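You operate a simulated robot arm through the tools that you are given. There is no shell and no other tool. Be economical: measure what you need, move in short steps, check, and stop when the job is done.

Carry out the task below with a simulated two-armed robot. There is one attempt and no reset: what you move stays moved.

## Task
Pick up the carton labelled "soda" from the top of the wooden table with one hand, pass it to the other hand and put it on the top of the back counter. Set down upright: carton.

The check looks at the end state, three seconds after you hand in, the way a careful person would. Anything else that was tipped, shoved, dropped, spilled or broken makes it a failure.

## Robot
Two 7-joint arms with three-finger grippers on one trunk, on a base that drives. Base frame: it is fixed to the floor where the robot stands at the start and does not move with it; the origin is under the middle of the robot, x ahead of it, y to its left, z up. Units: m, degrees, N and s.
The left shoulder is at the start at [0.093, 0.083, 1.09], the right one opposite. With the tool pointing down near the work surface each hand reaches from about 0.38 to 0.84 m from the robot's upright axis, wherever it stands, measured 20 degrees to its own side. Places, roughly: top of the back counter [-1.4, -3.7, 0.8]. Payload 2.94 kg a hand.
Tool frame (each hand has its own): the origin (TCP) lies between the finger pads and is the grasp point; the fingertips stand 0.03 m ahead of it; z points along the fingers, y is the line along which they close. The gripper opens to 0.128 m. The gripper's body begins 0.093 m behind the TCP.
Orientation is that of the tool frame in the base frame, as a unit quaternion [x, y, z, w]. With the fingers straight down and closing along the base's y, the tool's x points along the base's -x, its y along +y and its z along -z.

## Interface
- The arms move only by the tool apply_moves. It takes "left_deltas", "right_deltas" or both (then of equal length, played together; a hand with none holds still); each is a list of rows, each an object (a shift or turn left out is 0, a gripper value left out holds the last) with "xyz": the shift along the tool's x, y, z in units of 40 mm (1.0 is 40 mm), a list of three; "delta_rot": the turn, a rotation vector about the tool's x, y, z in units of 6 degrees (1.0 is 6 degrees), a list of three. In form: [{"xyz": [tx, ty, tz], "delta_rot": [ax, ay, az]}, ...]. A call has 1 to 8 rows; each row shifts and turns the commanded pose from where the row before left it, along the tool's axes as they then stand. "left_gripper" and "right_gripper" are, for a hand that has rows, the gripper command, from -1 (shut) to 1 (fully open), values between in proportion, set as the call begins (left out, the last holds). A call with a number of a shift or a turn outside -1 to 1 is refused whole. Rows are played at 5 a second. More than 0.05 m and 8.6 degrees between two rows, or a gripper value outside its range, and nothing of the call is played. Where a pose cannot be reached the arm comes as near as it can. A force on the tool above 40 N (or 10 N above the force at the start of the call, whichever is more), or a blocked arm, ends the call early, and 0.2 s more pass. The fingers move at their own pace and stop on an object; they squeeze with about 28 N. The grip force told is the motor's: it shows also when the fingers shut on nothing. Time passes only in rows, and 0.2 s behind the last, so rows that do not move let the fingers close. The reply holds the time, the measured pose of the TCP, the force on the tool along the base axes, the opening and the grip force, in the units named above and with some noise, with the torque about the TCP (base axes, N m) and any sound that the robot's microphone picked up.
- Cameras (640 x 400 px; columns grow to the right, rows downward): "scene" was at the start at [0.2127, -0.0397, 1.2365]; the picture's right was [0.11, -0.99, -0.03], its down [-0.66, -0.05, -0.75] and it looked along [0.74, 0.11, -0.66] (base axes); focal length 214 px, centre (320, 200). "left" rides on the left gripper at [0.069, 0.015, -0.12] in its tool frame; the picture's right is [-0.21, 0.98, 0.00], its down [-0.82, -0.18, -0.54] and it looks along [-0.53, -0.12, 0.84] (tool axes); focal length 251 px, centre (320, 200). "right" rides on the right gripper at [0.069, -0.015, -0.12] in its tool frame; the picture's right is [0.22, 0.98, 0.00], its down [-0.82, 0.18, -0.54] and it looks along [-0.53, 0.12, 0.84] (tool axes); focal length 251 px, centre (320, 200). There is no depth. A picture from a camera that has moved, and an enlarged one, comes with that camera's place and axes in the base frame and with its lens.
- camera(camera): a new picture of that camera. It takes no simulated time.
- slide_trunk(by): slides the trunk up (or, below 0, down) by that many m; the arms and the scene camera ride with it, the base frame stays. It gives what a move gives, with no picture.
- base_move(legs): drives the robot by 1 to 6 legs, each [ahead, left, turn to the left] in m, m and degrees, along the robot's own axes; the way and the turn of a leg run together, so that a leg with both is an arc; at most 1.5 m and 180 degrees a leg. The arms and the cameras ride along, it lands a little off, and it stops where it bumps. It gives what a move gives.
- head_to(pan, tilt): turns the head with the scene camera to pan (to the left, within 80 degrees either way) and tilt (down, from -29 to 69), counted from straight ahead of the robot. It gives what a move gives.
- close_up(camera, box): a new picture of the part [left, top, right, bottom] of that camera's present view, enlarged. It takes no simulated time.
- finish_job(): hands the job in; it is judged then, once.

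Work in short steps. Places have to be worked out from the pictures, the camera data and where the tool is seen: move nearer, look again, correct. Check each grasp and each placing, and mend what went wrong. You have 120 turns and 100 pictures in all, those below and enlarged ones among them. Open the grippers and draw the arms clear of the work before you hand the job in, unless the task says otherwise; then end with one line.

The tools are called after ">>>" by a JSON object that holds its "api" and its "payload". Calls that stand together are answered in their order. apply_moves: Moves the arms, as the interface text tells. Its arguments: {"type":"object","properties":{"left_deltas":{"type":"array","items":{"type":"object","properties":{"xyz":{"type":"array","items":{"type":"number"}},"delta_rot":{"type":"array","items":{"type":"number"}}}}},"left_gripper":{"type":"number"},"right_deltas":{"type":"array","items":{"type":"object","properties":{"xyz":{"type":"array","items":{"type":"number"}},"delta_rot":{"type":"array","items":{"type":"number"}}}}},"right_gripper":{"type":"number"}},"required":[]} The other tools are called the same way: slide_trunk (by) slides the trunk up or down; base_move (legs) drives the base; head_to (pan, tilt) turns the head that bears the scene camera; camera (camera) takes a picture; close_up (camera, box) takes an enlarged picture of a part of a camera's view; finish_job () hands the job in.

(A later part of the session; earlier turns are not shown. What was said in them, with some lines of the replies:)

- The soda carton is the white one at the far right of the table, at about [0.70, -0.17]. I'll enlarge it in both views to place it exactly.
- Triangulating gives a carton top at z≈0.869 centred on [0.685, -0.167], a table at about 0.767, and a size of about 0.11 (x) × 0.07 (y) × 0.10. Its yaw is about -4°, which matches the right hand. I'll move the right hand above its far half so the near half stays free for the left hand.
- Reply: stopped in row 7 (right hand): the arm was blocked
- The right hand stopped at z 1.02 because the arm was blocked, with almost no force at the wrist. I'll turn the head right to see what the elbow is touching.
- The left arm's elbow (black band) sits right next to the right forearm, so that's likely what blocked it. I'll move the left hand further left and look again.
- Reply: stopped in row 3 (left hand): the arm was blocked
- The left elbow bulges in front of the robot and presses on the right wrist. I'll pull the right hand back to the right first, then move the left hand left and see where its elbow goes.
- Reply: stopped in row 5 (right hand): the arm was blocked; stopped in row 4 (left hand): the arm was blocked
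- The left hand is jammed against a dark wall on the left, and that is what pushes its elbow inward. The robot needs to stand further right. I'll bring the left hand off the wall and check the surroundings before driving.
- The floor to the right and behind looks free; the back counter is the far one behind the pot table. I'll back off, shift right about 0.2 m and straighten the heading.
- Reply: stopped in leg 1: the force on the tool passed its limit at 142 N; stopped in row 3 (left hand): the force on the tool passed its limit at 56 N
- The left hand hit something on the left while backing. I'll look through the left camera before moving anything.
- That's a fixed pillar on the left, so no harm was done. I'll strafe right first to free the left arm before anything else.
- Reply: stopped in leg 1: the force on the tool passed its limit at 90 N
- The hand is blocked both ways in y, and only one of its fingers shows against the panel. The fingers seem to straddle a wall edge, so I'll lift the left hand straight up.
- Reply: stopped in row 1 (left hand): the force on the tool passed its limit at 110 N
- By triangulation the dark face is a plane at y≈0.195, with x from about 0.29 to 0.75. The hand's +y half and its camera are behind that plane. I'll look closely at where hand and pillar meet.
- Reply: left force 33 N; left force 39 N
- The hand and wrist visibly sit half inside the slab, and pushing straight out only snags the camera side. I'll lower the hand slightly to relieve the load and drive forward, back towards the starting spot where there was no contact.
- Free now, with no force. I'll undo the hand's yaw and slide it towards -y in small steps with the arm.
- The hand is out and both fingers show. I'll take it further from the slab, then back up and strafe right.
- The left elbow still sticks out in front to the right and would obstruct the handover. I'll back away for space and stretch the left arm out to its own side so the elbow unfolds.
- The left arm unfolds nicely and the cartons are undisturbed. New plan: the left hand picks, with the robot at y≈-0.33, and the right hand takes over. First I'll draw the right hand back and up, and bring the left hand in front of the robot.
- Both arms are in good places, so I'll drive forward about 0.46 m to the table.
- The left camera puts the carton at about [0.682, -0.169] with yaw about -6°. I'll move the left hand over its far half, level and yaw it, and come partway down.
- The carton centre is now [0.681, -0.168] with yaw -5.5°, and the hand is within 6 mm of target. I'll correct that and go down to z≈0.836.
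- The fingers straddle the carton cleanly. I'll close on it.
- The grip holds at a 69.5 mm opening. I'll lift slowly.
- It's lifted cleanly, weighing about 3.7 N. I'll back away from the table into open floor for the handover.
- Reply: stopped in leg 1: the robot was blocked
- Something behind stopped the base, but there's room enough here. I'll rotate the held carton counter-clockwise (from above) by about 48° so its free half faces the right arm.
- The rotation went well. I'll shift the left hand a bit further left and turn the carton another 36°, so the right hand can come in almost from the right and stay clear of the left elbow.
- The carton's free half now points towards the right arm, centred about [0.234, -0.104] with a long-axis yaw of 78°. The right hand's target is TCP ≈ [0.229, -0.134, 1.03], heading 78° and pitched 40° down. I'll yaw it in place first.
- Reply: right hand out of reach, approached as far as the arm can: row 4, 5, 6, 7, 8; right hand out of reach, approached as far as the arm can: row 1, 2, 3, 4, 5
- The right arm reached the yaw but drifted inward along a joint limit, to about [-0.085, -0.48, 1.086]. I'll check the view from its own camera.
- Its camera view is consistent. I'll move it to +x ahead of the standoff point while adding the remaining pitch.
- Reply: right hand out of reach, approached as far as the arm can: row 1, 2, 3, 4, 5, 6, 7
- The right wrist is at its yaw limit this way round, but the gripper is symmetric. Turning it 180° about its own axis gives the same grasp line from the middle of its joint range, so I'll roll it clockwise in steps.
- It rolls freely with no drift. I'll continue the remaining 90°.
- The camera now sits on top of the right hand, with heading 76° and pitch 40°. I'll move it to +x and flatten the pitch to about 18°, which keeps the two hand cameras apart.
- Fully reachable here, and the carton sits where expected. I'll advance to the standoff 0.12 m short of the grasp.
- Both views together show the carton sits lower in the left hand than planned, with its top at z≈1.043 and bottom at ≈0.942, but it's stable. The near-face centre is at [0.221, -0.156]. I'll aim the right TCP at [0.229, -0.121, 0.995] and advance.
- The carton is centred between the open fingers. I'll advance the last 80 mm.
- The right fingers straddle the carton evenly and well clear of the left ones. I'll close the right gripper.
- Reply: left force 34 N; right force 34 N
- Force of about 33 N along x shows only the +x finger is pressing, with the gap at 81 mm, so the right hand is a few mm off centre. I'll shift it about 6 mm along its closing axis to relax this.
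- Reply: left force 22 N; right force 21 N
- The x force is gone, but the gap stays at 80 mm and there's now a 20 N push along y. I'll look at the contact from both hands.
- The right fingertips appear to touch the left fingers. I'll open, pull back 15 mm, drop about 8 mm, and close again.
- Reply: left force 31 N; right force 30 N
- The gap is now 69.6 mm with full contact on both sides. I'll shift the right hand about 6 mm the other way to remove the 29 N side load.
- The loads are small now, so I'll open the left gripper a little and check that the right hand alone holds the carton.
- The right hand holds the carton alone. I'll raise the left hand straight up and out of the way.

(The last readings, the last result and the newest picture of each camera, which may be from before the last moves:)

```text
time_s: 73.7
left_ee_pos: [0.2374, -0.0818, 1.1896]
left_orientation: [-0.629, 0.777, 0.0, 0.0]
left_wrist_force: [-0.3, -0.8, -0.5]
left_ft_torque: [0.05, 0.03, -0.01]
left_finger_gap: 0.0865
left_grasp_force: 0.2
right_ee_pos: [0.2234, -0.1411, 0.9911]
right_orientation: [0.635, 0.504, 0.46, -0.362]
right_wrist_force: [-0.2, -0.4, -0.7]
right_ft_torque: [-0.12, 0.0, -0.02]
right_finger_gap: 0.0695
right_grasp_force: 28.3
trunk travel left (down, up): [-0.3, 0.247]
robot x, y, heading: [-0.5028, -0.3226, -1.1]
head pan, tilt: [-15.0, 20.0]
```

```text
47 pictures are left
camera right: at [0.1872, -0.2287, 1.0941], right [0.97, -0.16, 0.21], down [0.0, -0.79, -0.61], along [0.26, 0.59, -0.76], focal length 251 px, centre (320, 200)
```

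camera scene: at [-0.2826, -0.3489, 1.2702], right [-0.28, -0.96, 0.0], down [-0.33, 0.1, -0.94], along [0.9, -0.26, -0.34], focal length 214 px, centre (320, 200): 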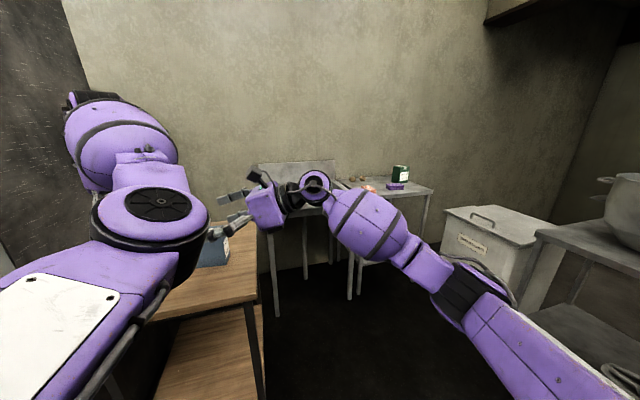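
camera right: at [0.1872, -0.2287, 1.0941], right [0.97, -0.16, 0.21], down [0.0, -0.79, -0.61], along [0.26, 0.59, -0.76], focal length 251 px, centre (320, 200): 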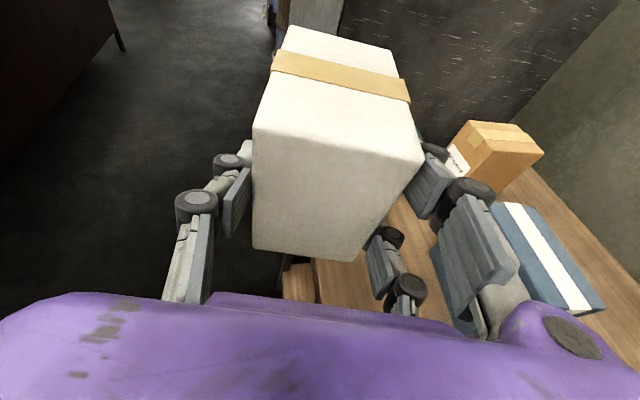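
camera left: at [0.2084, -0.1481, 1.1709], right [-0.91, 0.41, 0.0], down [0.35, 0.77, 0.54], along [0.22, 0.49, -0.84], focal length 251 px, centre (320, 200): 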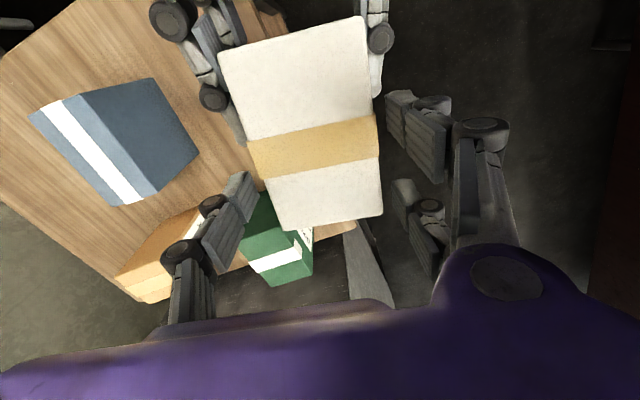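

The handover is done: the carton is steady in the right hand. Before moving on I'll look around to plan the drive to the back counter.

>>> {"api": "head_to", "payload": {"pan": -80, "tilt": 25}}

>>> {"api": "apply_moves", "payload": {"left_deltas": [{"xyz": [0, 0, 0]}, {"xyz": [0, 0, 0]}, {"xyz": [0, 0, 0]}, {"xyz": [0, 0, 0]}]}}

>>> {"api": "camera", "payload": {"camera": "scene"}}

>>> {"api": "head_to", "payload": {"pan": 80, "tilt": 25}}

>>> {"api": "apply_moves", "payload": {"left_deltas": [{"xyz": [0, 0, 0]}, {"xyz": [0, 0, 0]}, {"xyz": [0, 0, 0]}, {"xyz": [0, 0, 0]}, {"xyz": [0, 0, 0]}]}}

>>> {"api": "camera", "payload": {"camera": "scene"}}

```text
time_s: 75.1
left_ee_pos: [0.2373, -0.0835, 1.187]
left_orientation: [-0.628, 0.778, -0.001, -0.001]
left_wrist_force: [0.7, 0.2, -0.1]
left_ft_torque: [-0.02, 0.03, 0.02]
left_finger_gap: 0.0867
left_grasp_force: 0.1
right_ee_pos: [0.2246, -0.1399, 0.991]
right_orientation: [0.634, 0.504, 0.46, -0.363]
right_wrist_force: [0.1, 0.2, -0.4]
right_ft_torque: [-0.16, 0.05, 0.04]
right_finger_gap: 0.0696
right_grasp_force: 28.0
trunk travel left (down, up): [-0.3, 0.247]
robot x, y, heading: [-0.5089, -0.3184, -1.0]
head pan, tilt: [-80.0, 25.0]
```

```text
time_s: 76.1
left_ee_pos: [0.237, -0.0832, 1.1884]
left_orientation: [-0.628, 0.778, 0.0, 0.0]
left_wrist_force: [-0.1, 0.3, -0.1]
left_ft_torque: [0.0, 0.01, 0.01]
left_finger_gap: 0.0865
left_grasp_force: 0.2
right_ee_pos: [0.2241, -0.141, 0.9915]
right_orientation: [0.634, 0.504, 0.46, -0.363]
right_wrist_force: [0.2, -0.1, 0.7]
right_ft_torque: [-0.11, 0.01, -0.01]
right_finger_gap: 0.0698
right_grasp_force: 28.1
trunk travel left (down, up): [-0.3, 0.247]
robot x, y, heading: [-0.5102, -0.3216, -1.2]
head pan, tilt: [-80.0, 25.0]
```

```text
46 pictures are left
camera scene: at [-0.3578, -0.4143, 1.2621], right [-0.99, -0.15, 0.0], down [-0.07, 0.42, -0.91], along [0.14, -0.9, -0.42], focal length 214 px, centre (320, 200)
```

scene: 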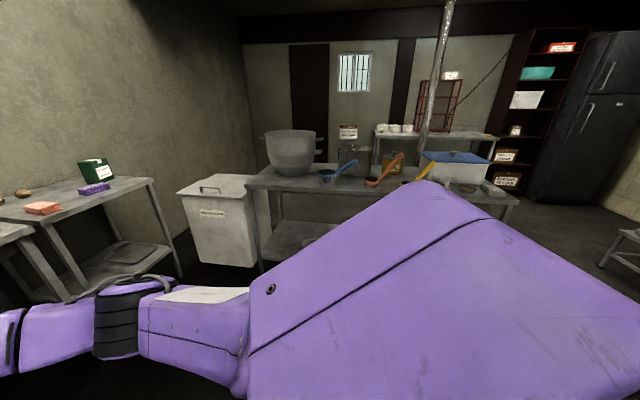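

```text
time_s: 78.5
left_ee_pos: [0.2369, -0.0826, 1.1885]
left_orientation: [-0.629, 0.778, 0.0, 0.0]
left_wrist_force: [-0.7, -0.1, 0.2]
left_ft_torque: [-0.03, 0.02, 0.02]
left_finger_gap: 0.0865
left_grasp_force: 0.1
right_ee_pos: [0.2232, -0.1421, 0.991]
right_orientation: [0.635, 0.504, 0.46, -0.363]
right_wrist_force: [0.3, 0.4, -0.1]
right_ft_torque: [-0.13, 0.04, 0.0]
right_finger_gap: 0.0697
right_grasp_force: 28.1
trunk travel left (down, up): [-0.3, 0.247]
robot x, y, heading: [-0.5089, -0.3224, -1.2]
head pan, tilt: [80.0, 25.0]
```

```text
time_s: 79.7
left_ee_pos: [0.237, -0.0823, 1.1884]
left_orientation: [-0.629, 0.777, 0.0, -0.001]
left_wrist_force: [-0.4, 0.1, 0.5]
left_ft_torque: [0.01, -0.03, 0.05]
left_finger_gap: 0.0863
left_grasp_force: 0.0
right_ee_pos: [0.2234, -0.1401, 0.991]
right_orientation: [0.634, 0.505, 0.46, -0.363]
right_wrist_force: [0.6, 0.6, -0.3]
right_ft_torque: [-0.15, 0.03, -0.03]
right_finger_gap: 0.0695
right_grasp_force: 27.8
trunk travel left (down, up): [-0.3, 0.247]
robot x, y, heading: [-0.5042, -0.3215, -1.1]
head pan, tilt: [80.0, 25.0]
```

```text
45 pictures are left
camera scene: at [-0.3544, -0.2328, 1.2622], right [0.98, -0.19, 0.0], down [-0.08, -0.41, -0.91], along [0.17, 0.89, -0.42], focal length 214 px, centre (320, 200)
```

scene: 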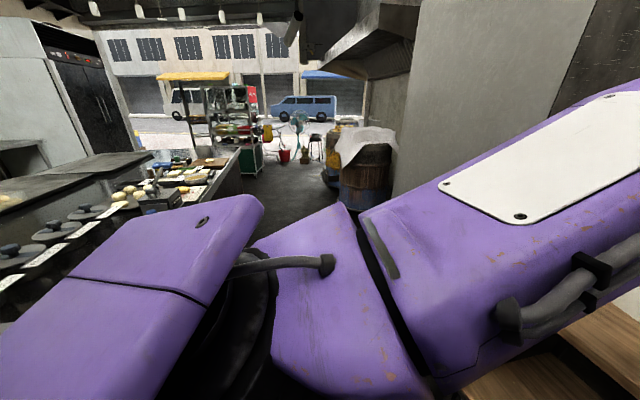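

Behind the robot is a pot counter. Ahead along -y there's a prep table (y≈-1.4, x from 0.2 to -1.1), and the back counter lies beyond it at y≈-3.9. The way through seems to be at x<-1.2, so I'll turn right 45° in place to see that passage.

>>> {"api": "base_move", "payload": {"legs": [[0, 0, -45]]}}

>>> {"api": "head_to", "payload": {"pan": -75, "tilt": 25}}

>>> {"api": "apply_moves", "payload": {"left_deltas": [{"xyz": [0, 0, 0]}, {"xyz": [0, 0, 0]}, {"xyz": [0, 0, 0]}, {"xyz": [0, 0, 0]}, {"xyz": [0, 0, 0]}, {"xyz": [0, 0, 0]}]}}

>>> {"api": "camera", "payload": {"camera": "scene"}}

>>> {"api": "camera", "payload": {"camera": "right"}}

```text
time_s: 80.4
left_ee_pos: [0.2373, -0.0837, 1.1882]
left_orientation: [-0.629, 0.778, 0.0, -0.001]
left_wrist_force: [0.6, -0.3, 0.2]
left_ft_torque: [-0.02, -0.01, 0.0]
left_finger_gap: 0.0866
left_grasp_force: 0.1
right_ee_pos: [0.2227, -0.1422, 0.9879]
right_orientation: [0.635, 0.504, 0.459, -0.363]
right_wrist_force: [0.7, 0.1, -0.6]
right_ft_torque: [-0.11, 0.02, 0.07]
right_finger_gap: 0.0695
right_grasp_force: 28.4
trunk travel left (down, up): [-0.3, 0.247]
robot x, y, heading: [-0.507, -0.3203, -1.3]
head pan, tilt: [80.0, 25.0]
stopped in leg 1: the robot was blocked; the commanded pose is now the measured one
```

```text
time_s: 82.8
left_ee_pos: [0.2373, -0.0843, 1.1887]
left_orientation: [-0.628, 0.778, 0.001, 0.001]
left_wrist_force: [1.0, -0.5, -1.0]
left_ft_torque: [0.03, -0.02, -0.02]
left_finger_gap: 0.0864
left_grasp_force: 0.1
right_ee_pos: [0.2243, -0.1425, 0.9906]
right_orientation: [0.635, 0.504, 0.46, -0.363]
right_wrist_force: [-0.2, 0.1, 0.0]
right_ft_torque: [-0.19, 0.01, 0.01]
right_finger_gap: 0.0696
right_grasp_force: 28.1
trunk travel left (down, up): [-0.3, 0.247]
robot x, y, heading: [-0.5096, -0.3209, -1.2]
head pan, tilt: [-75.0, 25.0]
```

```text
time_s: 84.2
left_ee_pos: [0.2374, -0.0837, 1.189]
left_orientation: [-0.628, 0.778, 0.0, -0.001]
left_wrist_force: [0.4, -0.3, 0.0]
left_ft_torque: [0.03, 0.0, -0.02]
left_finger_gap: 0.0865
left_grasp_force: 0.0
right_ee_pos: [0.2238, -0.1429, 0.9912]
right_orientation: [0.635, 0.504, 0.46, -0.362]
right_wrist_force: [0.2, 1.0, -0.3]
right_ft_torque: [-0.16, 0.01, 0.02]
right_finger_gap: 0.0695
right_grasp_force: 27.9
trunk travel left (down, up): [-0.3, 0.247]
robot x, y, heading: [-0.5069, -0.3196, -1.2]
head pan, tilt: [-75.0, 25.0]
```

```text
44 pictures are left
camera scene: at [-0.3501, -0.4139, 1.262], right [-0.97, -0.24, 0.0], down [-0.1, 0.41, -0.91], along [0.22, -0.88, -0.42], focal length 214 px, centre (320, 200)
```

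scene: 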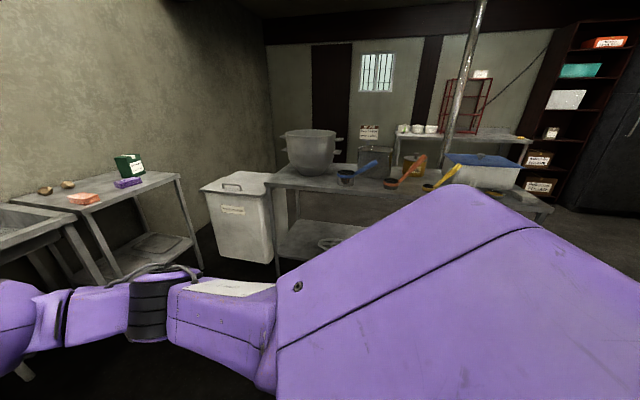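

```text
43 pictures are left
camera right: at [0.1872, -0.2308, 1.0933], right [0.97, -0.16, 0.21], down [0.0, -0.79, -0.61], along [0.26, 0.59, -0.77], focal length 251 px, centre (320, 200)
```

right: 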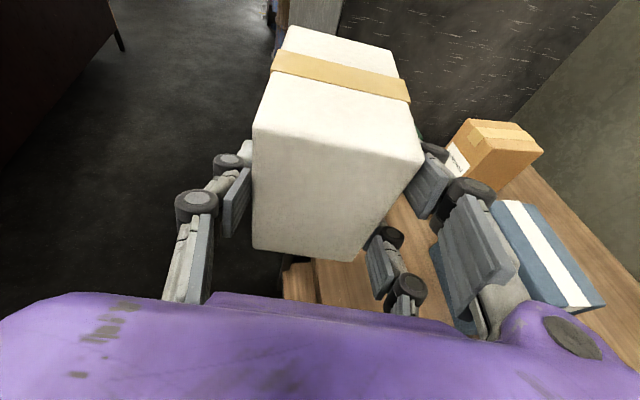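

The base can't turn because its back touches the pot counter. I'll go forward a little, strafe right, then turn.

>>> {"api": "base_move", "payload": {"legs": [[0.12, 0, 0], [0, -0.25, 0], [0, 0, -45]]}}

>>> {"api": "camera", "payload": {"camera": "scene"}}

>>> {"api": "camera", "payload": {"camera": "right"}}

```text
time_s: 89.9
left_ee_pos: [0.302, -0.9315, 1.1876]
left_orientation: [-0.281, 0.96, -0.001, -0.001]
left_wrist_force: [-0.5, -0.9, 0.5]
left_ft_torque: [0.01, 0.01, 0.0]
left_finger_gap: 0.0864
left_grasp_force: 0.1
right_ee_pos: [0.2516, -0.964, 0.9894]
right_orientation: [0.78, 0.222, 0.563, -0.158]
right_wrist_force: [-0.4, 0.8, -3.2]
right_ft_torque: [-0.05, 0.12, 0.04]
right_finger_gap: 0.0697
right_grasp_force: 28.3
trunk travel left (down, up): [-0.3, 0.247]
robot x, y, heading: [-0.3937, -0.5667, -46.5]
head pan, tilt: [-75.0, 25.0]
```

```text
42 pictures are left
camera scene: at [-0.3462, -0.7473, 1.2621], right [-0.85, 0.52, 0.0], down [0.22, 0.36, -0.91], along [-0.47, -0.77, -0.42], focal length 214 px, centre (320, 200)
```

scene: 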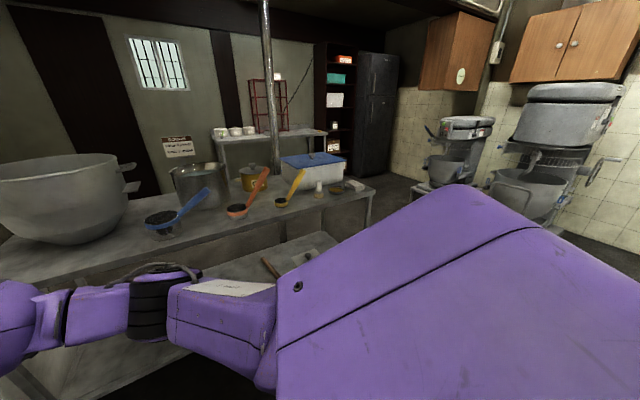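

```text
41 pictures are left
camera right: at [0.1645, -1.0008, 1.0932], right [0.57, -0.8, 0.21], down [-0.56, -0.56, -0.61], along [0.6, 0.23, -0.77], focal length 251 px, centre (320, 200)
```

right: 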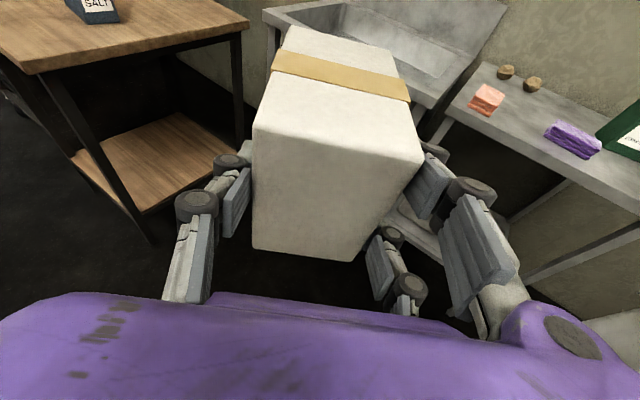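

The turn went fine. The passage on the right (x<-1.2) leads to the back counter. I'll shift slightly away from the prep table and turn on to face -y.

>>> {"api": "base_move", "payload": {"legs": [[-0.09, 0.08, 0], [0, 0, -45]]}}

>>> {"api": "head_to", "payload": {"pan": -60, "tilt": 25}}

>>> {"api": "apply_moves", "payload": {"left_deltas": [{"xyz": [0, 0, 0]}, {"xyz": [0, 0, 0]}, {"xyz": [0, 0, 0]}]}}

>>> {"api": "camera", "payload": {"camera": "scene"}}

```text
time_s: 93.3
left_ee_pos: [-0.1589, -1.1991, 1.1871]
left_orientation: [0.107, 0.994, 0.0, -0.001]
left_wrist_force: [-0.8, -0.7, 0.1]
left_ft_torque: [-0.02, -0.01, 0.02]
left_finger_gap: 0.0865
left_grasp_force: 0.0
right_ee_pos: [-0.2189, -1.1847, 0.9904]
right_orientation: [0.806, -0.094, 0.581, 0.069]
right_wrist_force: [0.0, -0.4, -3.4]
right_ft_torque: [-0.01, 0.12, -0.01]
right_finger_gap: 0.0696
right_grasp_force: 27.9
trunk travel left (down, up): [-0.3, 0.247]
robot x, y, heading: [-0.3971, -0.4508, -91.5]
head pan, tilt: [-75.0, 25.0]
```

```text
time_s: 94.1
left_ee_pos: [-0.1598, -1.1976, 1.1882]
left_orientation: [0.107, 0.994, 0.0, 0.0]
left_wrist_force: [-0.3, -0.5, 0.4]
left_ft_torque: [-0.01, 0.01, 0.0]
left_finger_gap: 0.0864
left_grasp_force: 0.1
right_ee_pos: [-0.2184, -1.1843, 0.9902]
right_orientation: [0.805, -0.094, 0.581, 0.07]
right_wrist_force: [-0.3, 0.1, -3.5]
right_ft_torque: [0.06, 0.18, -0.02]
right_finger_gap: 0.0693
right_grasp_force: 27.7
trunk travel left (down, up): [-0.3, 0.247]
robot x, y, heading: [-0.3972, -0.4509, -91.3]
head pan, tilt: [-60.0, 25.0]
```

```text
time_s: 94.9
left_ee_pos: [-0.1594, -1.1988, 1.1873]
left_orientation: [0.108, 0.994, 0.0, 0.0]
left_wrist_force: [-1.5, 0.7, 0.2]
left_ft_torque: [-0.03, -0.01, 0.0]
left_finger_gap: 0.0867
left_grasp_force: 0.1
right_ee_pos: [-0.2186, -1.1845, 0.9888]
right_orientation: [0.805, -0.095, 0.581, 0.07]
right_wrist_force: [-0.2, -0.4, -2.7]
right_ft_torque: [0.06, 0.12, 0.02]
right_finger_gap: 0.0696
right_grasp_force: 28.3
trunk travel left (down, up): [-0.3, 0.247]
robot x, y, heading: [-0.3949, -0.455, -91.5]
head pan, tilt: [-60.0, 25.0]
```

```text
40 pictures are left
camera scene: at [-0.4807, -0.6309, 1.2621], right [-0.48, 0.88, 0.0], down [0.37, 0.2, -0.91], along [-0.8, -0.43, -0.42], focal length 214 px, centre (320, 200)
```

scene: 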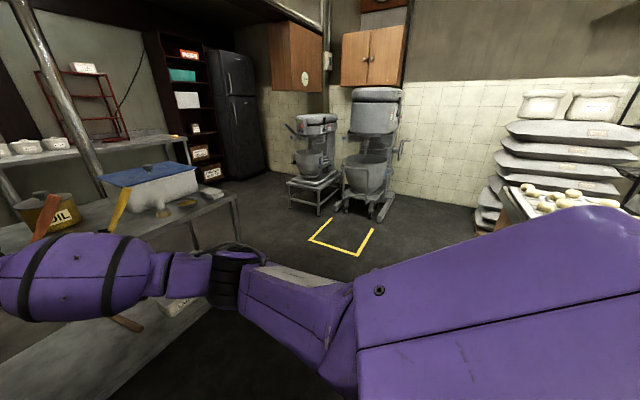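

The floor to the right is clear. I'll go forward 0.1 m and turn to about -147°, so that I can drive around the prep table's end.

>>> {"api": "base_move", "payload": {"legs": [[0.1, 0, 0], [0, 0, -55]]}}

>>> {"api": "head_to", "payload": {"pan": -10, "tilt": 30}}

>>> {"api": "apply_moves", "payload": {"left_deltas": [{"xyz": [0, 0, 0]}, {"xyz": [0, 0, 0]}, {"xyz": [0, 0, 0]}]}}

>>> {"api": "camera", "payload": {"camera": "scene"}}

```text
time_s: 98.5
left_ee_pos: [-0.8601, -1.1837, 1.1875]
left_orientation: [0.546, 0.838, 0.0, -0.001]
left_wrist_force: [-0.2, -0.1, 0.0]
left_ft_torque: [-0.01, 0.0, 0.0]
left_finger_gap: 0.0864
left_grasp_force: 0.0
right_ee_pos: [-0.8837, -1.129, 0.9897]
right_orientation: [0.677, -0.448, 0.487, 0.324]
right_wrist_force: [-0.2, 0.1, -4.0]
right_ft_torque: [0.16, 0.06, 0.03]
right_finger_gap: 0.0698
right_grasp_force: 27.6
trunk travel left (down, up): [-0.3, 0.247]
robot x, y, heading: [-0.4012, -0.5532, -145.5]
head pan, tilt: [-60.0, 25.0]
```

```text
time_s: 99.6
left_ee_pos: [-0.8602, -1.1844, 1.1883]
left_orientation: [0.546, 0.838, 0.0, -0.001]
left_wrist_force: [0.1, 0.6, 0.3]
left_ft_torque: [-0.01, -0.06, -0.01]
left_finger_gap: 0.0865
left_grasp_force: 0.1
right_ee_pos: [-0.8845, -1.1285, 0.99]
right_orientation: [0.676, -0.449, 0.486, 0.325]
right_wrist_force: [0.4, 0.4, -2.7]
right_ft_torque: [0.13, 0.04, 0.0]
right_finger_gap: 0.0697
right_grasp_force: 28.3
trunk travel left (down, up): [-0.3, 0.247]
robot x, y, heading: [-0.397, -0.5529, -145.2]
head pan, tilt: [-10.0, 30.0]
```

```text
time_s: 100.4
left_ee_pos: [-0.8604, -1.1841, 1.1888]
left_orientation: [0.546, 0.838, 0.001, 0.0]
left_wrist_force: [0.1, -1.0, -0.3]
left_ft_torque: [-0.01, -0.01, -0.01]
left_finger_gap: 0.0863
left_grasp_force: 0.1
right_ee_pos: [-0.8855, -1.1284, 0.9896]
right_orientation: [0.676, -0.448, 0.487, 0.324]
right_wrist_force: [-0.2, -0.2, -3.1]
right_ft_torque: [0.16, 0.03, -0.01]
right_finger_gap: 0.0696
right_grasp_force: 27.9
trunk travel left (down, up): [-0.3, 0.247]
robot x, y, heading: [-0.3932, -0.5525, -145.3]
head pan, tilt: [-10.0, 30.0]
```

```text
39 pictures are left
camera scene: at [-0.593, -0.6667, 1.2541], right [-0.42, 0.91, 0.0], down [0.45, 0.21, -0.87], along [-0.79, -0.36, -0.5], focal length 214 px, centre (320, 200)
```

scene: 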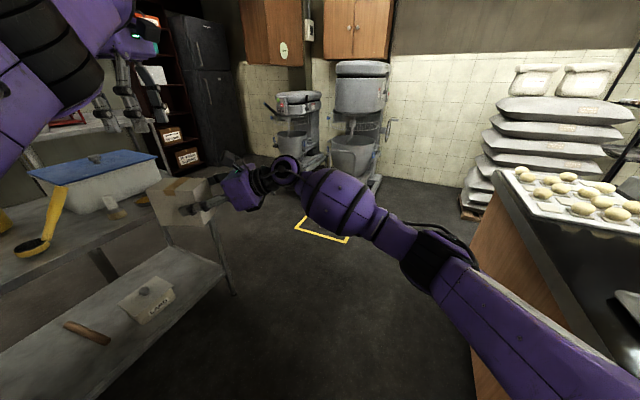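

This is a clear view of the passage, between the prep-table corner at about (-1.12, -1.38) and the dough counter edge at y≈-0.33. I'll drive diagonally through the middle of it.

>>> {"api": "base_move", "payload": {"legs": [[0.598, -0.115, 0], [0.717, -0.194, 0]]}}

>>> {"api": "camera", "payload": {"camera": "scene"}}

```text
time_s: 107.5
left_ee_pos: [-2.107, -1.6938, 1.187]
left_orientation: [0.542, 0.84, 0.0, -0.001]
left_wrist_force: [0.2, -0.1, 0.5]
left_ft_torque: [-0.01, -0.02, -0.03]
left_finger_gap: 0.0862
left_grasp_force: 0.1
right_ee_pos: [-2.1301, -1.6387, 0.9898]
right_orientation: [0.677, -0.446, 0.488, 0.324]
right_wrist_force: [0.6, 0.4, -2.8]
right_ft_torque: [0.13, 0.03, 0.01]
right_finger_gap: 0.0696
right_grasp_force: 28.2
trunk travel left (down, up): [-0.3, 0.247]
robot x, y, heading: [-1.6495, -1.06, -144.8]
head pan, tilt: [-10.0, 30.0]
```

```text
38 pictures are left
camera scene: at [-1.8437, -1.1743, 1.2541], right [-0.43, 0.9, 0.0], down [0.45, 0.21, -0.87], along [-0.78, -0.37, -0.5], focal length 214 px, centre (320, 200)
```

scene: 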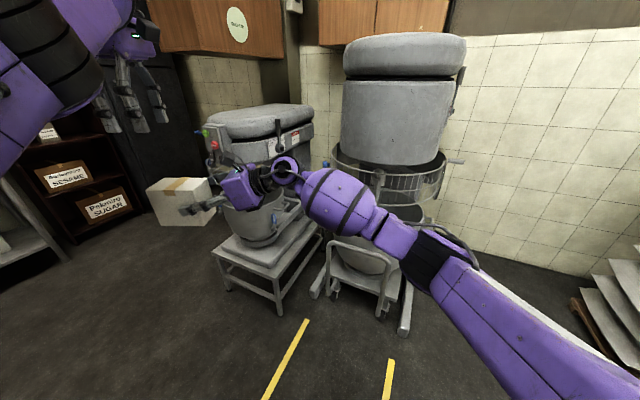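

The carton is still well held. I'll turn left to face the back counter (-90°) and look.

>>> {"api": "base_move", "payload": {"legs": [[0, 0, 55]]}}

>>> {"api": "head_to", "payload": {"pan": -8, "tilt": 22}}

>>> {"api": "camera", "payload": {"camera": "scene"}}

```text
time_s: 110.3
left_ee_pos: [-1.3997, -1.7995, 1.1885]
left_orientation: [0.098, 0.995, 0.0, -0.001]
left_wrist_force: [-0.5, -0.1, -0.3]
left_ft_torque: [0.02, 0.01, -0.03]
left_finger_gap: 0.0865
left_grasp_force: 0.2
right_ee_pos: [-1.4585, -1.786, 0.99]
right_orientation: [0.807, -0.086, 0.581, 0.063]
right_wrist_force: [0.1, 0.5, -3.4]
right_ft_torque: [0.08, 0.12, -0.01]
right_finger_gap: 0.0694
right_grasp_force: 27.6
trunk travel left (down, up): [-0.3, 0.247]
robot x, y, heading: [-1.6522, -1.0594, -90.3]
head pan, tilt: [-10.0, 30.0]
```

```text
time_s: 111.0
left_ee_pos: [-1.3983, -1.8004, 1.1867]
left_orientation: [0.098, 0.995, 0.0, -0.001]
left_wrist_force: [-0.3, 0.8, -0.7]
left_ft_torque: [0.01, 0.0, -0.02]
left_finger_gap: 0.0861
left_grasp_force: 0.1
right_ee_pos: [-1.4572, -1.7884, 0.9902]
right_orientation: [0.806, -0.085, 0.582, 0.063]
right_wrist_force: [0.0, 0.0, -3.0]
right_ft_torque: [0.0, 0.12, -0.04]
right_finger_gap: 0.0696
right_grasp_force: 28.0
trunk travel left (down, up): [-0.3, 0.247]
robot x, y, heading: [-1.6559, -1.0582, -90.4]
head pan, tilt: [-8.0, 22.0]
```

```text
37 pictures are left
camera scene: at [-1.6646, -1.285, 1.2669], right [-0.99, 0.14, 0.0], down [0.05, 0.37, -0.93], along [-0.13, -0.92, -0.38], focal length 214 px, centre (320, 200)
```

scene: 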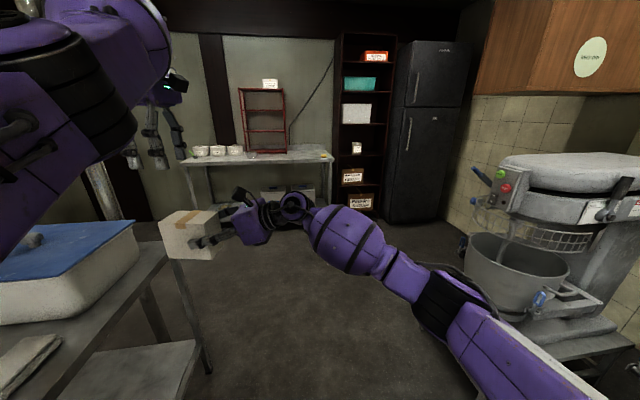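

The back counter is ahead, with cups and a red rack on it; the stretch in front of the rack's right side looks free (around x≈-1.6, front edge y≈-3.6). I'll drive forward 1.1 m with a slight right shift and look again.

>>> {"api": "base_move", "payload": {"legs": [[1.1, -0.12, 0]]}}

>>> {"api": "apply_moves", "payload": {"left_deltas": [{"xyz": [0, 0.9, 0]}, {"xyz": [0, 0.9, 0]}, {"xyz": [0.4, 0.9, 0]}, {"xyz": [0.6, 0.8, 0]}, {"xyz": [0.6, 0.8, 0]}, {"xyz": [0.6, 0.8, 0]}]}}

>>> {"api": "camera", "payload": {"camera": "scene"}}

```text
time_s: 116.7
left_ee_pos: [-1.5247, -2.8948, 1.1886]
left_orientation: [0.096, 0.995, 0.0, -0.001]
left_wrist_force: [-0.5, -0.2, -0.8]
left_ft_torque: [-0.01, 0.0, 0.0]
left_finger_gap: 0.0863
left_grasp_force: 0.1
right_ee_pos: [-1.5833, -2.8815, 0.9894]
right_orientation: [0.807, -0.085, 0.581, 0.062]
right_wrist_force: [0.2, 0.5, -3.7]
right_ft_torque: [0.05, 0.12, 0.0]
right_finger_gap: 0.0694
right_grasp_force: 28.8
trunk travel left (down, up): [-0.3, 0.247]
robot x, y, heading: [-1.7755, -2.1514, -90.4]
head pan, tilt: [-8.0, 22.0]
```

```text
time_s: 118.3
left_ee_pos: [-1.5209, -2.6745, 1.1697]
left_orientation: [0.038, 0.999, 0.014, -0.035]
left_wrist_force: [0.2, -0.5, -0.4]
left_ft_torque: [0.03, 0.01, -0.02]
left_finger_gap: 0.0864
left_grasp_force: 0.0
right_ee_pos: [-1.5838, -2.8824, 0.9872]
right_orientation: [0.807, -0.085, 0.581, 0.062]
right_wrist_force: [0.0, 0.1, -3.8]
right_ft_torque: [0.03, 0.12, 0.02]
right_finger_gap: 0.0695
right_grasp_force: 28.2
trunk travel left (down, up): [-0.3, 0.247]
robot x, y, heading: [-1.7802, -2.1519, -90.2]
head pan, tilt: [-8.0, 22.0]
stopped in row 6 (left hand): the arm was blocked; the commanded pose is now the measured one
```

```text
36 pictures are left
camera scene: at [-1.7911, -2.3809, 1.2668], right [-0.99, 0.14, 0.0], down [0.05, 0.37, -0.93], along [-0.13, -0.92, -0.38], focal length 214 px, centre (320, 200)
```

scene: 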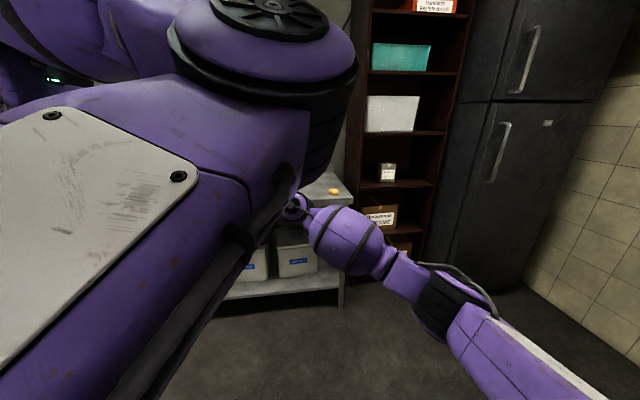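

The left hand's axes were turned, so it moved backwards and folded the elbow inward. I'll take it out to the robot's left (its tool -x).

>>> {"api": "apply_moves", "payload": {"left_deltas": [{"xyz": [-0.5, -0.8, 0]}, {"xyz": [-0.9, -0.3, 0]}, {"xyz": [-0.9, -0.3, 0]}, {"xyz": [-0.9, -0.2, 0]}, {"xyz": [-0.9, -0.2, 0]}, {"xyz": [-0.9, 0, 0]}]}}

>>> {"api": "camera", "payload": {"camera": "scene"}}

>>> {"api": "camera", "payload": {"camera": "right"}}

```text
time_s: 119.7
left_ee_pos: [-1.3275, -2.7637, 1.1574]
left_orientation: [0.042, 0.999, 0.012, -0.032]
left_wrist_force: [0.5, 0.8, 0.1]
left_ft_torque: [-0.02, 0.01, -0.03]
left_finger_gap: 0.0866
left_grasp_force: 0.0
right_ee_pos: [-1.5806, -2.8812, 0.9893]
right_orientation: [0.807, -0.085, 0.581, 0.063]
right_wrist_force: [0.3, -0.3, -3.1]
right_ft_torque: [0.04, 0.16, -0.01]
right_finger_gap: 0.0696
right_grasp_force: 28.0
trunk travel left (down, up): [-0.3, 0.247]
robot x, y, heading: [-1.7811, -2.1543, -90.3]
head pan, tilt: [-8.0, 22.0]
```

```text
35 pictures are left
camera scene: at [-1.7894, -2.3803, 1.2669], right [-0.99, 0.14, 0.0], down [0.05, 0.37, -0.93], along [-0.13, -0.92, -0.37], focal length 214 px, centre (320, 200)
```

scene: 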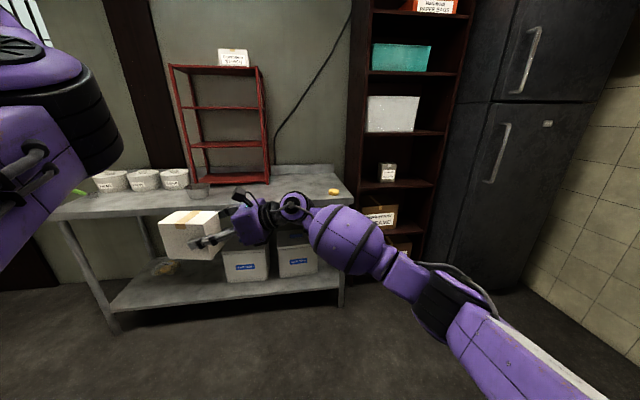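

```text
34 pictures are left
camera right: at [-1.6687, -2.8486, 1.0925], right [-0.14, -0.97, 0.21], down [-0.79, -0.02, -0.61], along [0.59, -0.25, -0.77], focal length 251 px, centre (320, 200)
```

right: 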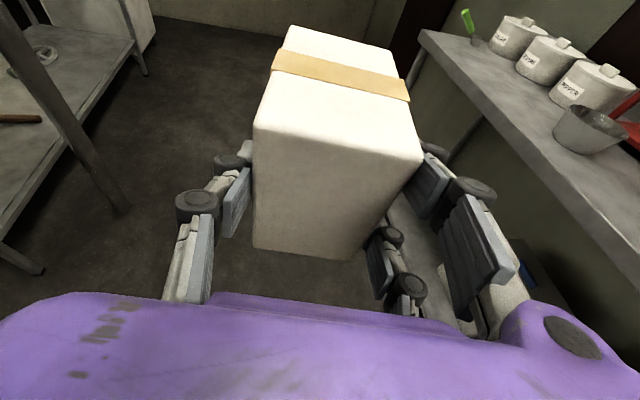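

Clear view. The counter's front edge is at y≈-3.45, the rack front at y≈-3.92, and a small yellow item lies near (-2.07, -3.69). I'll aim the carton at about (-1.60, -3.64), and drive most of the way first.

>>> {"api": "base_move", "payload": {"legs": [[0.6, -0.06, 0]]}}

>>> {"api": "head_to", "payload": {"pan": 5, "tilt": 38}}

>>> {"api": "apply_moves", "payload": {"left_deltas": [{"xyz": [0, 0, 0]}, {"xyz": [0, 0, 0]}]}}

>>> {"api": "camera", "payload": {"camera": "scene"}}

>>> {"api": "camera", "payload": {"camera": "right"}}

```text
time_s: 123.1
left_ee_pos: [-1.3951, -3.3591, 1.158]
left_orientation: [0.044, 0.998, 0.011, -0.032]
left_wrist_force: [0.2, -0.2, -0.6]
left_ft_torque: [0.02, -0.02, 0.01]
left_finger_gap: 0.0864
left_grasp_force: 0.0
right_ee_pos: [-1.6469, -3.4786, 0.9894]
right_orientation: [0.807, -0.085, 0.582, 0.063]
right_wrist_force: [-0.1, -1.0, -2.5]
right_ft_torque: [0.04, 0.14, 0.03]
right_finger_gap: 0.0696
right_grasp_force: 27.9
trunk travel left (down, up): [-0.3, 0.247]
robot x, y, heading: [-1.8428, -2.7485, -90.2]
head pan, tilt: [-8.0, 22.0]
```

```text
time_s: 123.8
left_ee_pos: [-1.3945, -3.358, 1.1585]
left_orientation: [0.043, 0.998, 0.012, -0.033]
left_wrist_force: [0.1, -1.0, -0.2]
left_ft_torque: [0.03, -0.03, -0.05]
left_finger_gap: 0.0863
left_grasp_force: 0.0
right_ee_pos: [-1.6477, -3.4775, 0.9894]
right_orientation: [0.806, -0.086, 0.582, 0.063]
right_wrist_force: [1.1, -0.7, -3.6]
right_ft_torque: [0.04, 0.17, -0.01]
right_finger_gap: 0.0697
right_grasp_force: 28.1
trunk travel left (down, up): [-0.3, 0.247]
robot x, y, heading: [-1.8395, -2.7506, -90.3]
head pan, tilt: [5.0, 38.0]
```

```text
time_s: 124.5
left_ee_pos: [-1.3935, -3.3593, 1.1583]
left_orientation: [0.043, 0.998, 0.011, -0.032]
left_wrist_force: [0.2, 0.2, 0.2]
left_ft_torque: [0.0, 0.01, -0.01]
left_finger_gap: 0.0864
left_grasp_force: 0.0
right_ee_pos: [-1.6475, -3.477, 0.9897]
right_orientation: [0.806, -0.085, 0.582, 0.063]
right_wrist_force: [-0.7, 0.5, -4.1]
right_ft_torque: [0.02, 0.13, -0.01]
right_finger_gap: 0.0697
right_grasp_force: 27.7
trunk travel left (down, up): [-0.3, 0.247]
robot x, y, heading: [-1.839, -2.7494, -90.3]
head pan, tilt: [5.0, 38.0]
```

```text
33 pictures are left
camera scene: at [-1.8331, -2.9699, 1.2418], right [-1.0, -0.08, 0.0], down [-0.05, 0.61, -0.79], along [0.06, -0.79, -0.62], focal length 214 px, centre (320, 200)
```

scene: 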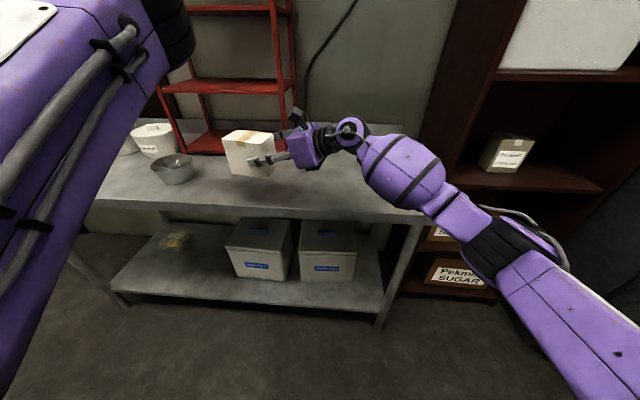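

```text
32 pictures are left
camera right: at [-1.7338, -3.4444, 1.0927], right [-0.14, -0.97, 0.21], down [-0.79, -0.01, -0.61], along [0.59, -0.25, -0.77], focal length 251 px, centre (320, 200)
```

right: 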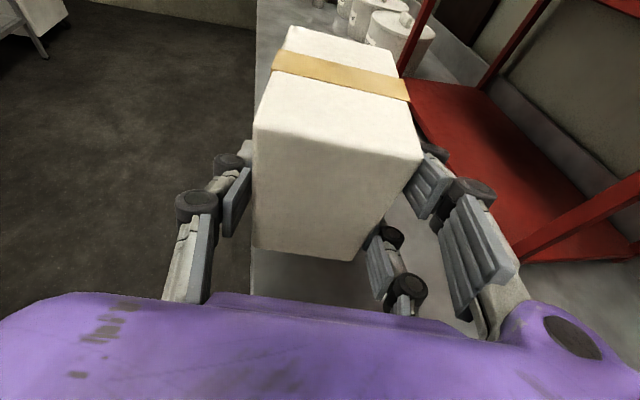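

Both views agree: front edge at y≈-3.45, counter top z≈0.80, and rack front at y≈-3.83. The carton is over y≈-3.49, so I'll drive 0.14 m further to put it at about (-1.61, -3.63).

>>> {"api": "base_move", "payload": {"legs": [[0.14, 0, 0]]}}

>>> {"api": "camera", "payload": {"camera": "right"}}

>>> {"api": "camera", "payload": {"camera": "scene"}}

```text
time_s: 125.8
left_ee_pos: [-1.3961, -3.5, 1.1582]
left_orientation: [0.045, 0.998, 0.012, -0.033]
left_wrist_force: [0.9, 0.0, 0.2]
left_ft_torque: [0.02, -0.01, -0.04]
left_finger_gap: 0.0867
left_grasp_force: 0.1
right_ee_pos: [-1.6496, -3.6175, 0.989]
right_orientation: [0.806, -0.086, 0.582, 0.063]
right_wrist_force: [-0.1, -0.4, -3.8]
right_ft_torque: [0.03, 0.14, 0.0]
right_finger_gap: 0.0693
right_grasp_force: 28.2
trunk travel left (down, up): [-0.3, 0.247]
robot x, y, heading: [-1.8413, -2.8862, -90.7]
head pan, tilt: [5.0, 38.0]
```

```text
31 pictures are left
camera right: at [-1.7366, -3.5848, 1.0927], right [-0.14, -0.97, 0.21], down [-0.79, -0.01, -0.61], along [0.59, -0.25, -0.77], focal length 251 px, centre (320, 200)
```

right: 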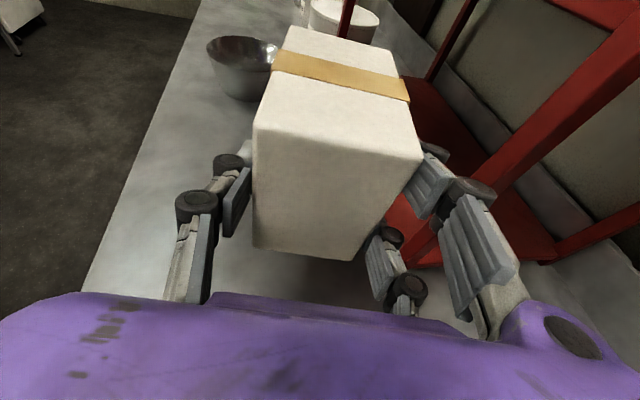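

```text
30 pictures are left
camera scene: at [-1.8347, -3.1101, 1.2418], right [-1.0, -0.08, 0.0], down [-0.05, 0.61, -0.79], along [0.06, -0.79, -0.62], focal length 214 px, centre (320, 200)
```

scene: 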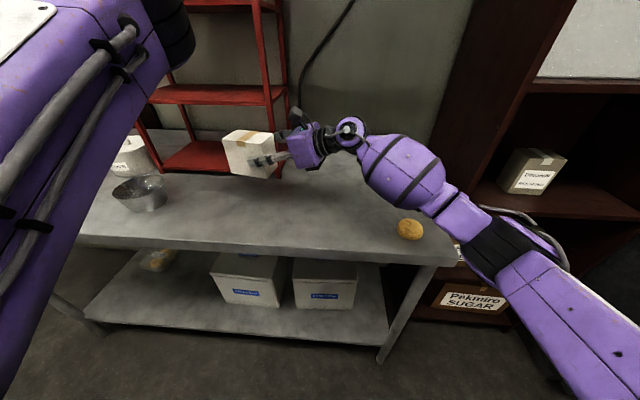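

The area under the carton is clear, and the bread roll at (-2.05, -3.54) isn't under the wrist. I'll lower the arm 0.11 m and check.

>>> {"api": "apply_moves", "payload": {"right_deltas": [{"xyz": [-0.66, 0, 0.22]}, {"xyz": [-0.66, 0, 0.22]}, {"xyz": [-0.66, 0, 0.22]}, {"xyz": [-0.62, 0, 0.21]}, {"xyz": [0, 0, 0]}]}}

>>> {"api": "camera", "payload": {"camera": "scene"}}

>>> {"api": "camera", "payload": {"camera": "right"}}

```text
time_s: 127.0
left_ee_pos: [-1.3971, -3.4984, 1.1601]
left_orientation: [0.045, 0.998, 0.011, -0.031]
left_wrist_force: [-0.4, 1.1, -0.2]
left_ft_torque: [0.03, 0.01, -0.02]
left_finger_gap: 0.0868
left_grasp_force: 0.0
right_ee_pos: [-1.6486, -3.6185, 0.8848]
right_orientation: [0.804, -0.085, 0.585, 0.065]
right_wrist_force: [2.5, -4.4, 24.0]
right_ft_torque: [0.45, -0.85, -0.29]
right_finger_gap: 0.0699
right_grasp_force: 28.0
trunk travel left (down, up): [-0.3, 0.247]
robot x, y, heading: [-1.8423, -2.8862, -90.6]
head pan, tilt: [5.0, 38.0]
```

```text
29 pictures are left
camera scene: at [-1.8353, -3.108, 1.2423], right [-1.0, -0.08, 0.0], down [-0.05, 0.61, -0.79], along [0.06, -0.79, -0.61], focal length 214 px, centre (320, 200)
```

scene: 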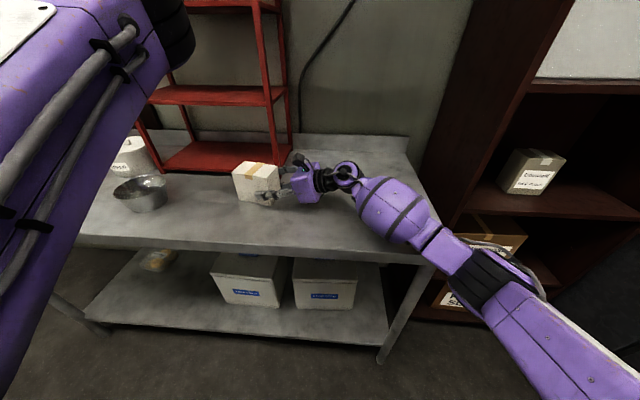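

```text
28 pictures are left
camera right: at [-1.7367, -3.5844, 0.9876], right [-0.14, -0.97, 0.21], down [-0.79, -0.01, -0.61], along [0.6, -0.25, -0.76], focal length 251 px, centre (320, 200)
```

right: 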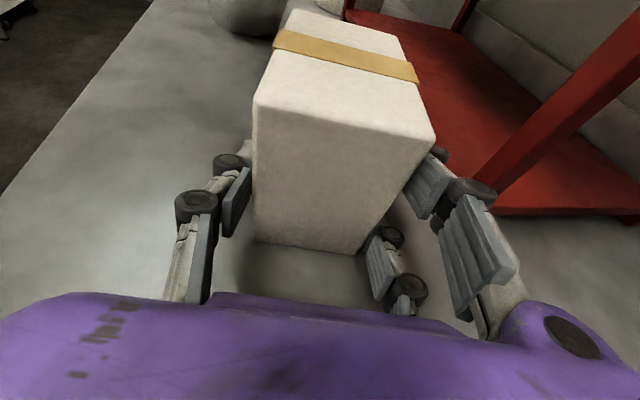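

Contact: 24 N up with TCP at z 0.885, so the counter top is at about 0.83. I'll ease up about 4 mm and inspect the carton's seating.

>>> {"api": "apply_moves", "payload": {"right_deltas": [{"xyz": [0.095, 0, -0.032]}, {"xyz": [0, 0, 0]}]}}

>>> {"api": "close_up", "payload": {"camera": "scene", "box": [200, 130, 440, 280]}}

```text
time_s: 127.6
left_ee_pos: [-1.396, -3.4994, 1.1582]
left_orientation: [0.045, 0.998, 0.011, -0.033]
left_wrist_force: [0.0, 0.0, 0.4]
left_ft_torque: [-0.01, 0.0, 0.02]
left_finger_gap: 0.0867
left_grasp_force: 0.0
right_ee_pos: [-1.6486, -3.6184, 0.8846]
right_orientation: [0.807, -0.086, 0.581, 0.065]
right_wrist_force: [5.8, -5.8, 14.5]
right_ft_torque: [-0.19, -1.12, -0.33]
right_finger_gap: 0.0695
right_grasp_force: 28.5
trunk travel left (down, up): [-0.3, 0.247]
robot x, y, heading: [-1.8391, -2.8917, -90.3]
head pan, tilt: [5.0, 38.0]
```

```text
2.67 times, centred on (320, 205) of scene
camera zoom: at [-1.8345, -3.1088, 1.242], right [-1.0, -0.08, 0.0], down [-0.05, 0.61, -0.79], along [0.06, -0.79, -0.62], focal length 572 px, centre (320, 187)
```

zoom: 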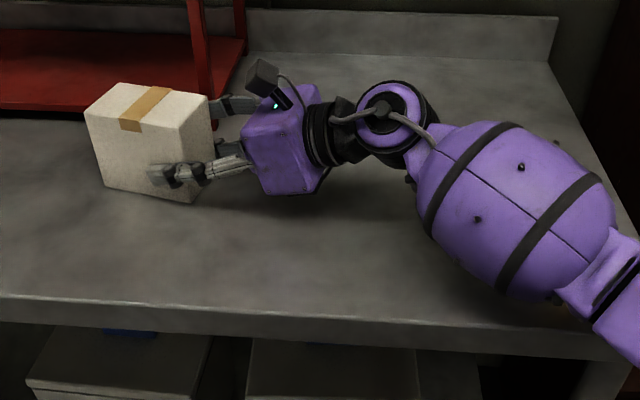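

The carton looks upright on the counter. I'll ease off the rest of the load, then open the gripper.

>>> {"api": "apply_moves", "payload": {"right_deltas": [{"xyz": [0.06, 0, -0.02]}, {"xyz": [0, 0, 0]}]}}

>>> {"api": "apply_moves", "payload": {"right_deltas": [{"xyz": [0, 0, 0]}, {"xyz": [0, 0, 0]}, {"xyz": [0, 0, 0]}, {"xyz": [0, 0, 0]}], "right_gripper": 1}}

>>> {"api": "camera", "payload": {"camera": "right"}}

```text
time_s: 128.2
left_ee_pos: [-1.3965, -3.5008, 1.1597]
left_orientation: [0.045, 0.998, 0.011, -0.032]
left_wrist_force: [0.1, 0.0, -0.2]
left_ft_torque: [0.0, 0.0, -0.01]
left_finger_gap: 0.0864
left_grasp_force: 0.1
right_ee_pos: [-1.6496, -3.617, 0.884]
right_orientation: [0.808, -0.086, 0.58, 0.063]
right_wrist_force: [2.5, -0.6, 3.5]
right_ft_torque: [-0.34, -0.57, 0.09]
right_finger_gap: 0.0698
right_grasp_force: 28.4
trunk travel left (down, up): [-0.3, 0.247]
robot x, y, heading: [-1.8379, -2.8913, -90.4]
head pan, tilt: [5.0, 38.0]
```

```text
time_s: 129.2
left_ee_pos: [-1.396, -3.4989, 1.1591]
left_orientation: [0.044, 0.998, 0.01, -0.032]
left_wrist_force: [0.4, 0.0, -0.5]
left_ft_torque: [0.02, -0.02, 0.0]
left_finger_gap: 0.0862
left_grasp_force: 0.1
right_ee_pos: [-1.6507, -3.6179, 0.8865]
right_orientation: [0.806, -0.087, 0.582, 0.064]
right_wrist_force: [0.3, -0.5, 0.2]
right_ft_torque: [0.0, 0.0, 0.03]
right_finger_gap: 0.1278
right_grasp_force: 0.0
trunk travel left (down, up): [-0.3, 0.247]
robot x, y, heading: [-1.8403, -2.8879, -90.2]
head pan, tilt: [5.0, 38.0]
```

```text
26 pictures are left
camera right: at [-1.7368, -3.5852, 0.9901], right [-0.14, -0.97, 0.21], down [-0.79, -0.01, -0.61], along [0.59, -0.25, -0.77], focal length 251 px, centre (320, 200)
```

right: 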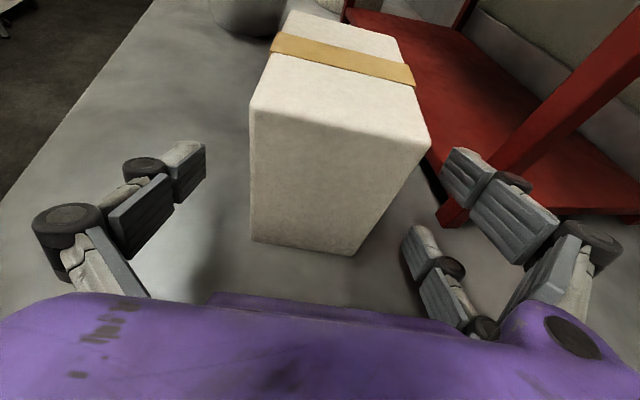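

It's released and standing upright with no forces. I'll lift the hand straight up first, with the fingers sliding up past the carton's sides, which keeps the forearm away from the roll.

>>> {"api": "apply_moves", "payload": {"right_deltas": [{"xyz": [0.6, 0, -0.2]}, {"xyz": [0.7, 0, -0.234]}, {"xyz": [0.7, 0, -0.234]}, {"xyz": [0.7, 0, -0.234]}, {"xyz": [0.7, 0, -0.234]}]}}

>>> {"api": "camera", "payload": {"camera": "scene"}}

```text
time_s: 130.4
left_ee_pos: [-1.3963, -3.4992, 1.1582]
left_orientation: [0.045, 0.998, 0.011, -0.033]
left_wrist_force: [-0.2, 0.2, -0.6]
left_ft_torque: [0.02, 0.0, 0.0]
left_finger_gap: 0.0861
left_grasp_force: 0.1
right_ee_pos: [-1.6504, -3.6156, 1.0313]
right_orientation: [0.807, -0.086, 0.581, 0.064]
right_wrist_force: [0.0, 0.1, 0.0]
right_ft_torque: [0.01, 0.01, -0.02]
right_finger_gap: 0.128
right_grasp_force: 0.1
trunk travel left (down, up): [-0.3, 0.247]
robot x, y, heading: [-1.8386, -2.8864, -90.2]
head pan, tilt: [5.0, 38.0]
```

```text
25 pictures are left
camera scene: at [-1.8347, -3.1092, 1.2419], right [-1.0, -0.08, 0.0], down [-0.05, 0.61, -0.79], along [0.06, -0.79, -0.62], focal length 214 px, centre (320, 200)
```

scene: 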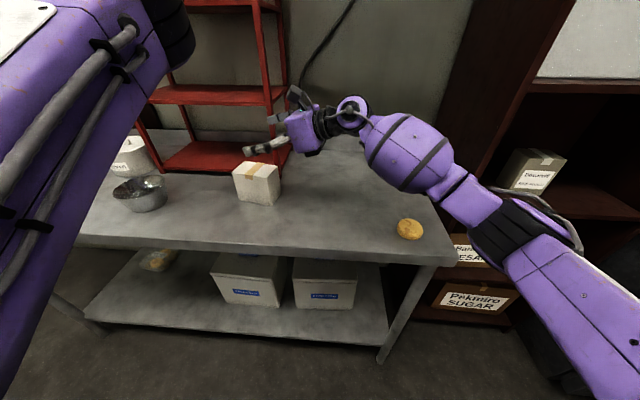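

The carton stands upright alone, and the roll and other items are unmoved. I'll drive back 0.5 m to clear the work and take a last look.

>>> {"api": "base_move", "payload": {"legs": [[-0.5, 0, 0]]}}

>>> {"api": "close_up", "payload": {"camera": "scene", "box": [60, 20, 480, 260]}}

```text
time_s: 133.3
left_ee_pos: [-1.3914, -2.9915, 1.1581]
left_orientation: [0.042, 0.999, 0.012, -0.033]
left_wrist_force: [0.4, -0.4, -0.7]
left_ft_torque: [-0.02, 0.01, 0.01]
left_finger_gap: 0.0865
left_grasp_force: 0.1
right_ee_pos: [-1.6441, -3.1099, 1.0299]
right_orientation: [0.807, -0.084, 0.582, 0.063]
right_wrist_force: [0.1, -0.7, -0.4]
right_ft_torque: [0.01, -0.01, -0.02]
right_finger_gap: 0.1282
right_grasp_force: 0.0
trunk travel left (down, up): [-0.3, 0.247]
robot x, y, heading: [-1.8382, -2.3851, -90.4]
head pan, tilt: [5.0, 38.0]
```

```text
1.52 times, centred on (270, 140) of scene
camera zoom: at [-1.8309, -2.6041, 1.2419], right [-1.0, -0.08, 0.0], down [-0.05, 0.61, -0.79], along [0.07, -0.79, -0.62], focal length 327 px, centre (396, 291)
```

zoom: 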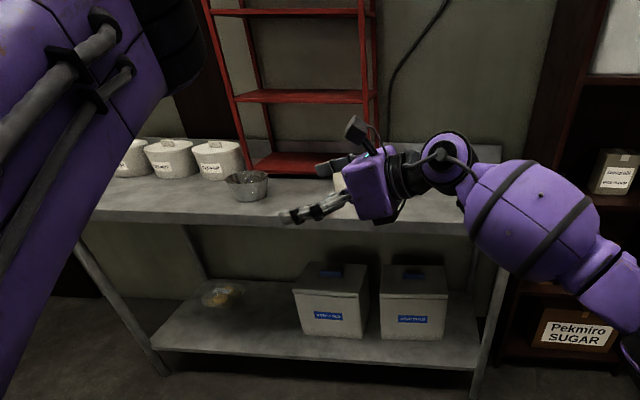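

Everything on the counter is in place and both arms are clear. I'll open the left gripper fully, then hand in.

>>> {"api": "apply_moves", "payload": {"left_deltas": [{"xyz": [0, 0, 0]}, {"xyz": [0, 0, 0]}, {"xyz": [0, 0, 0]}], "left_gripper": 1}}

>>> {"api": "finish_job", "payload": {}}

```text
time_s: 134.2
left_ee_pos: [-1.3903, -2.9925, 1.1588]
left_orientation: [0.042, 0.998, 0.012, -0.033]
left_wrist_force: [0.4, -0.9, -0.1]
left_ft_torque: [0.02, 0.0, -0.01]
left_finger_gap: 0.128
left_grasp_force: 0.1
right_ee_pos: [-1.643, -3.1101, 1.0304]
right_orientation: [0.807, -0.085, 0.581, 0.063]
right_wrist_force: [0.4, -0.5, 0.0]
right_ft_torque: [-0.02, 0.01, -0.01]
right_finger_gap: 0.1279
right_grasp_force: 0.2
trunk travel left (down, up): [-0.3, 0.247]
robot x, y, heading: [-1.8335, -2.3847, -90.1]
head pan, tilt: [5.0, 38.0]
```

```text
The job is handed in.
```

The soda carton was picked up with the left hand, passed to the right hand, and now stands upright on the back counter; early on the left hand hit the fixed pillar by the table, and I saw nothing else moved.
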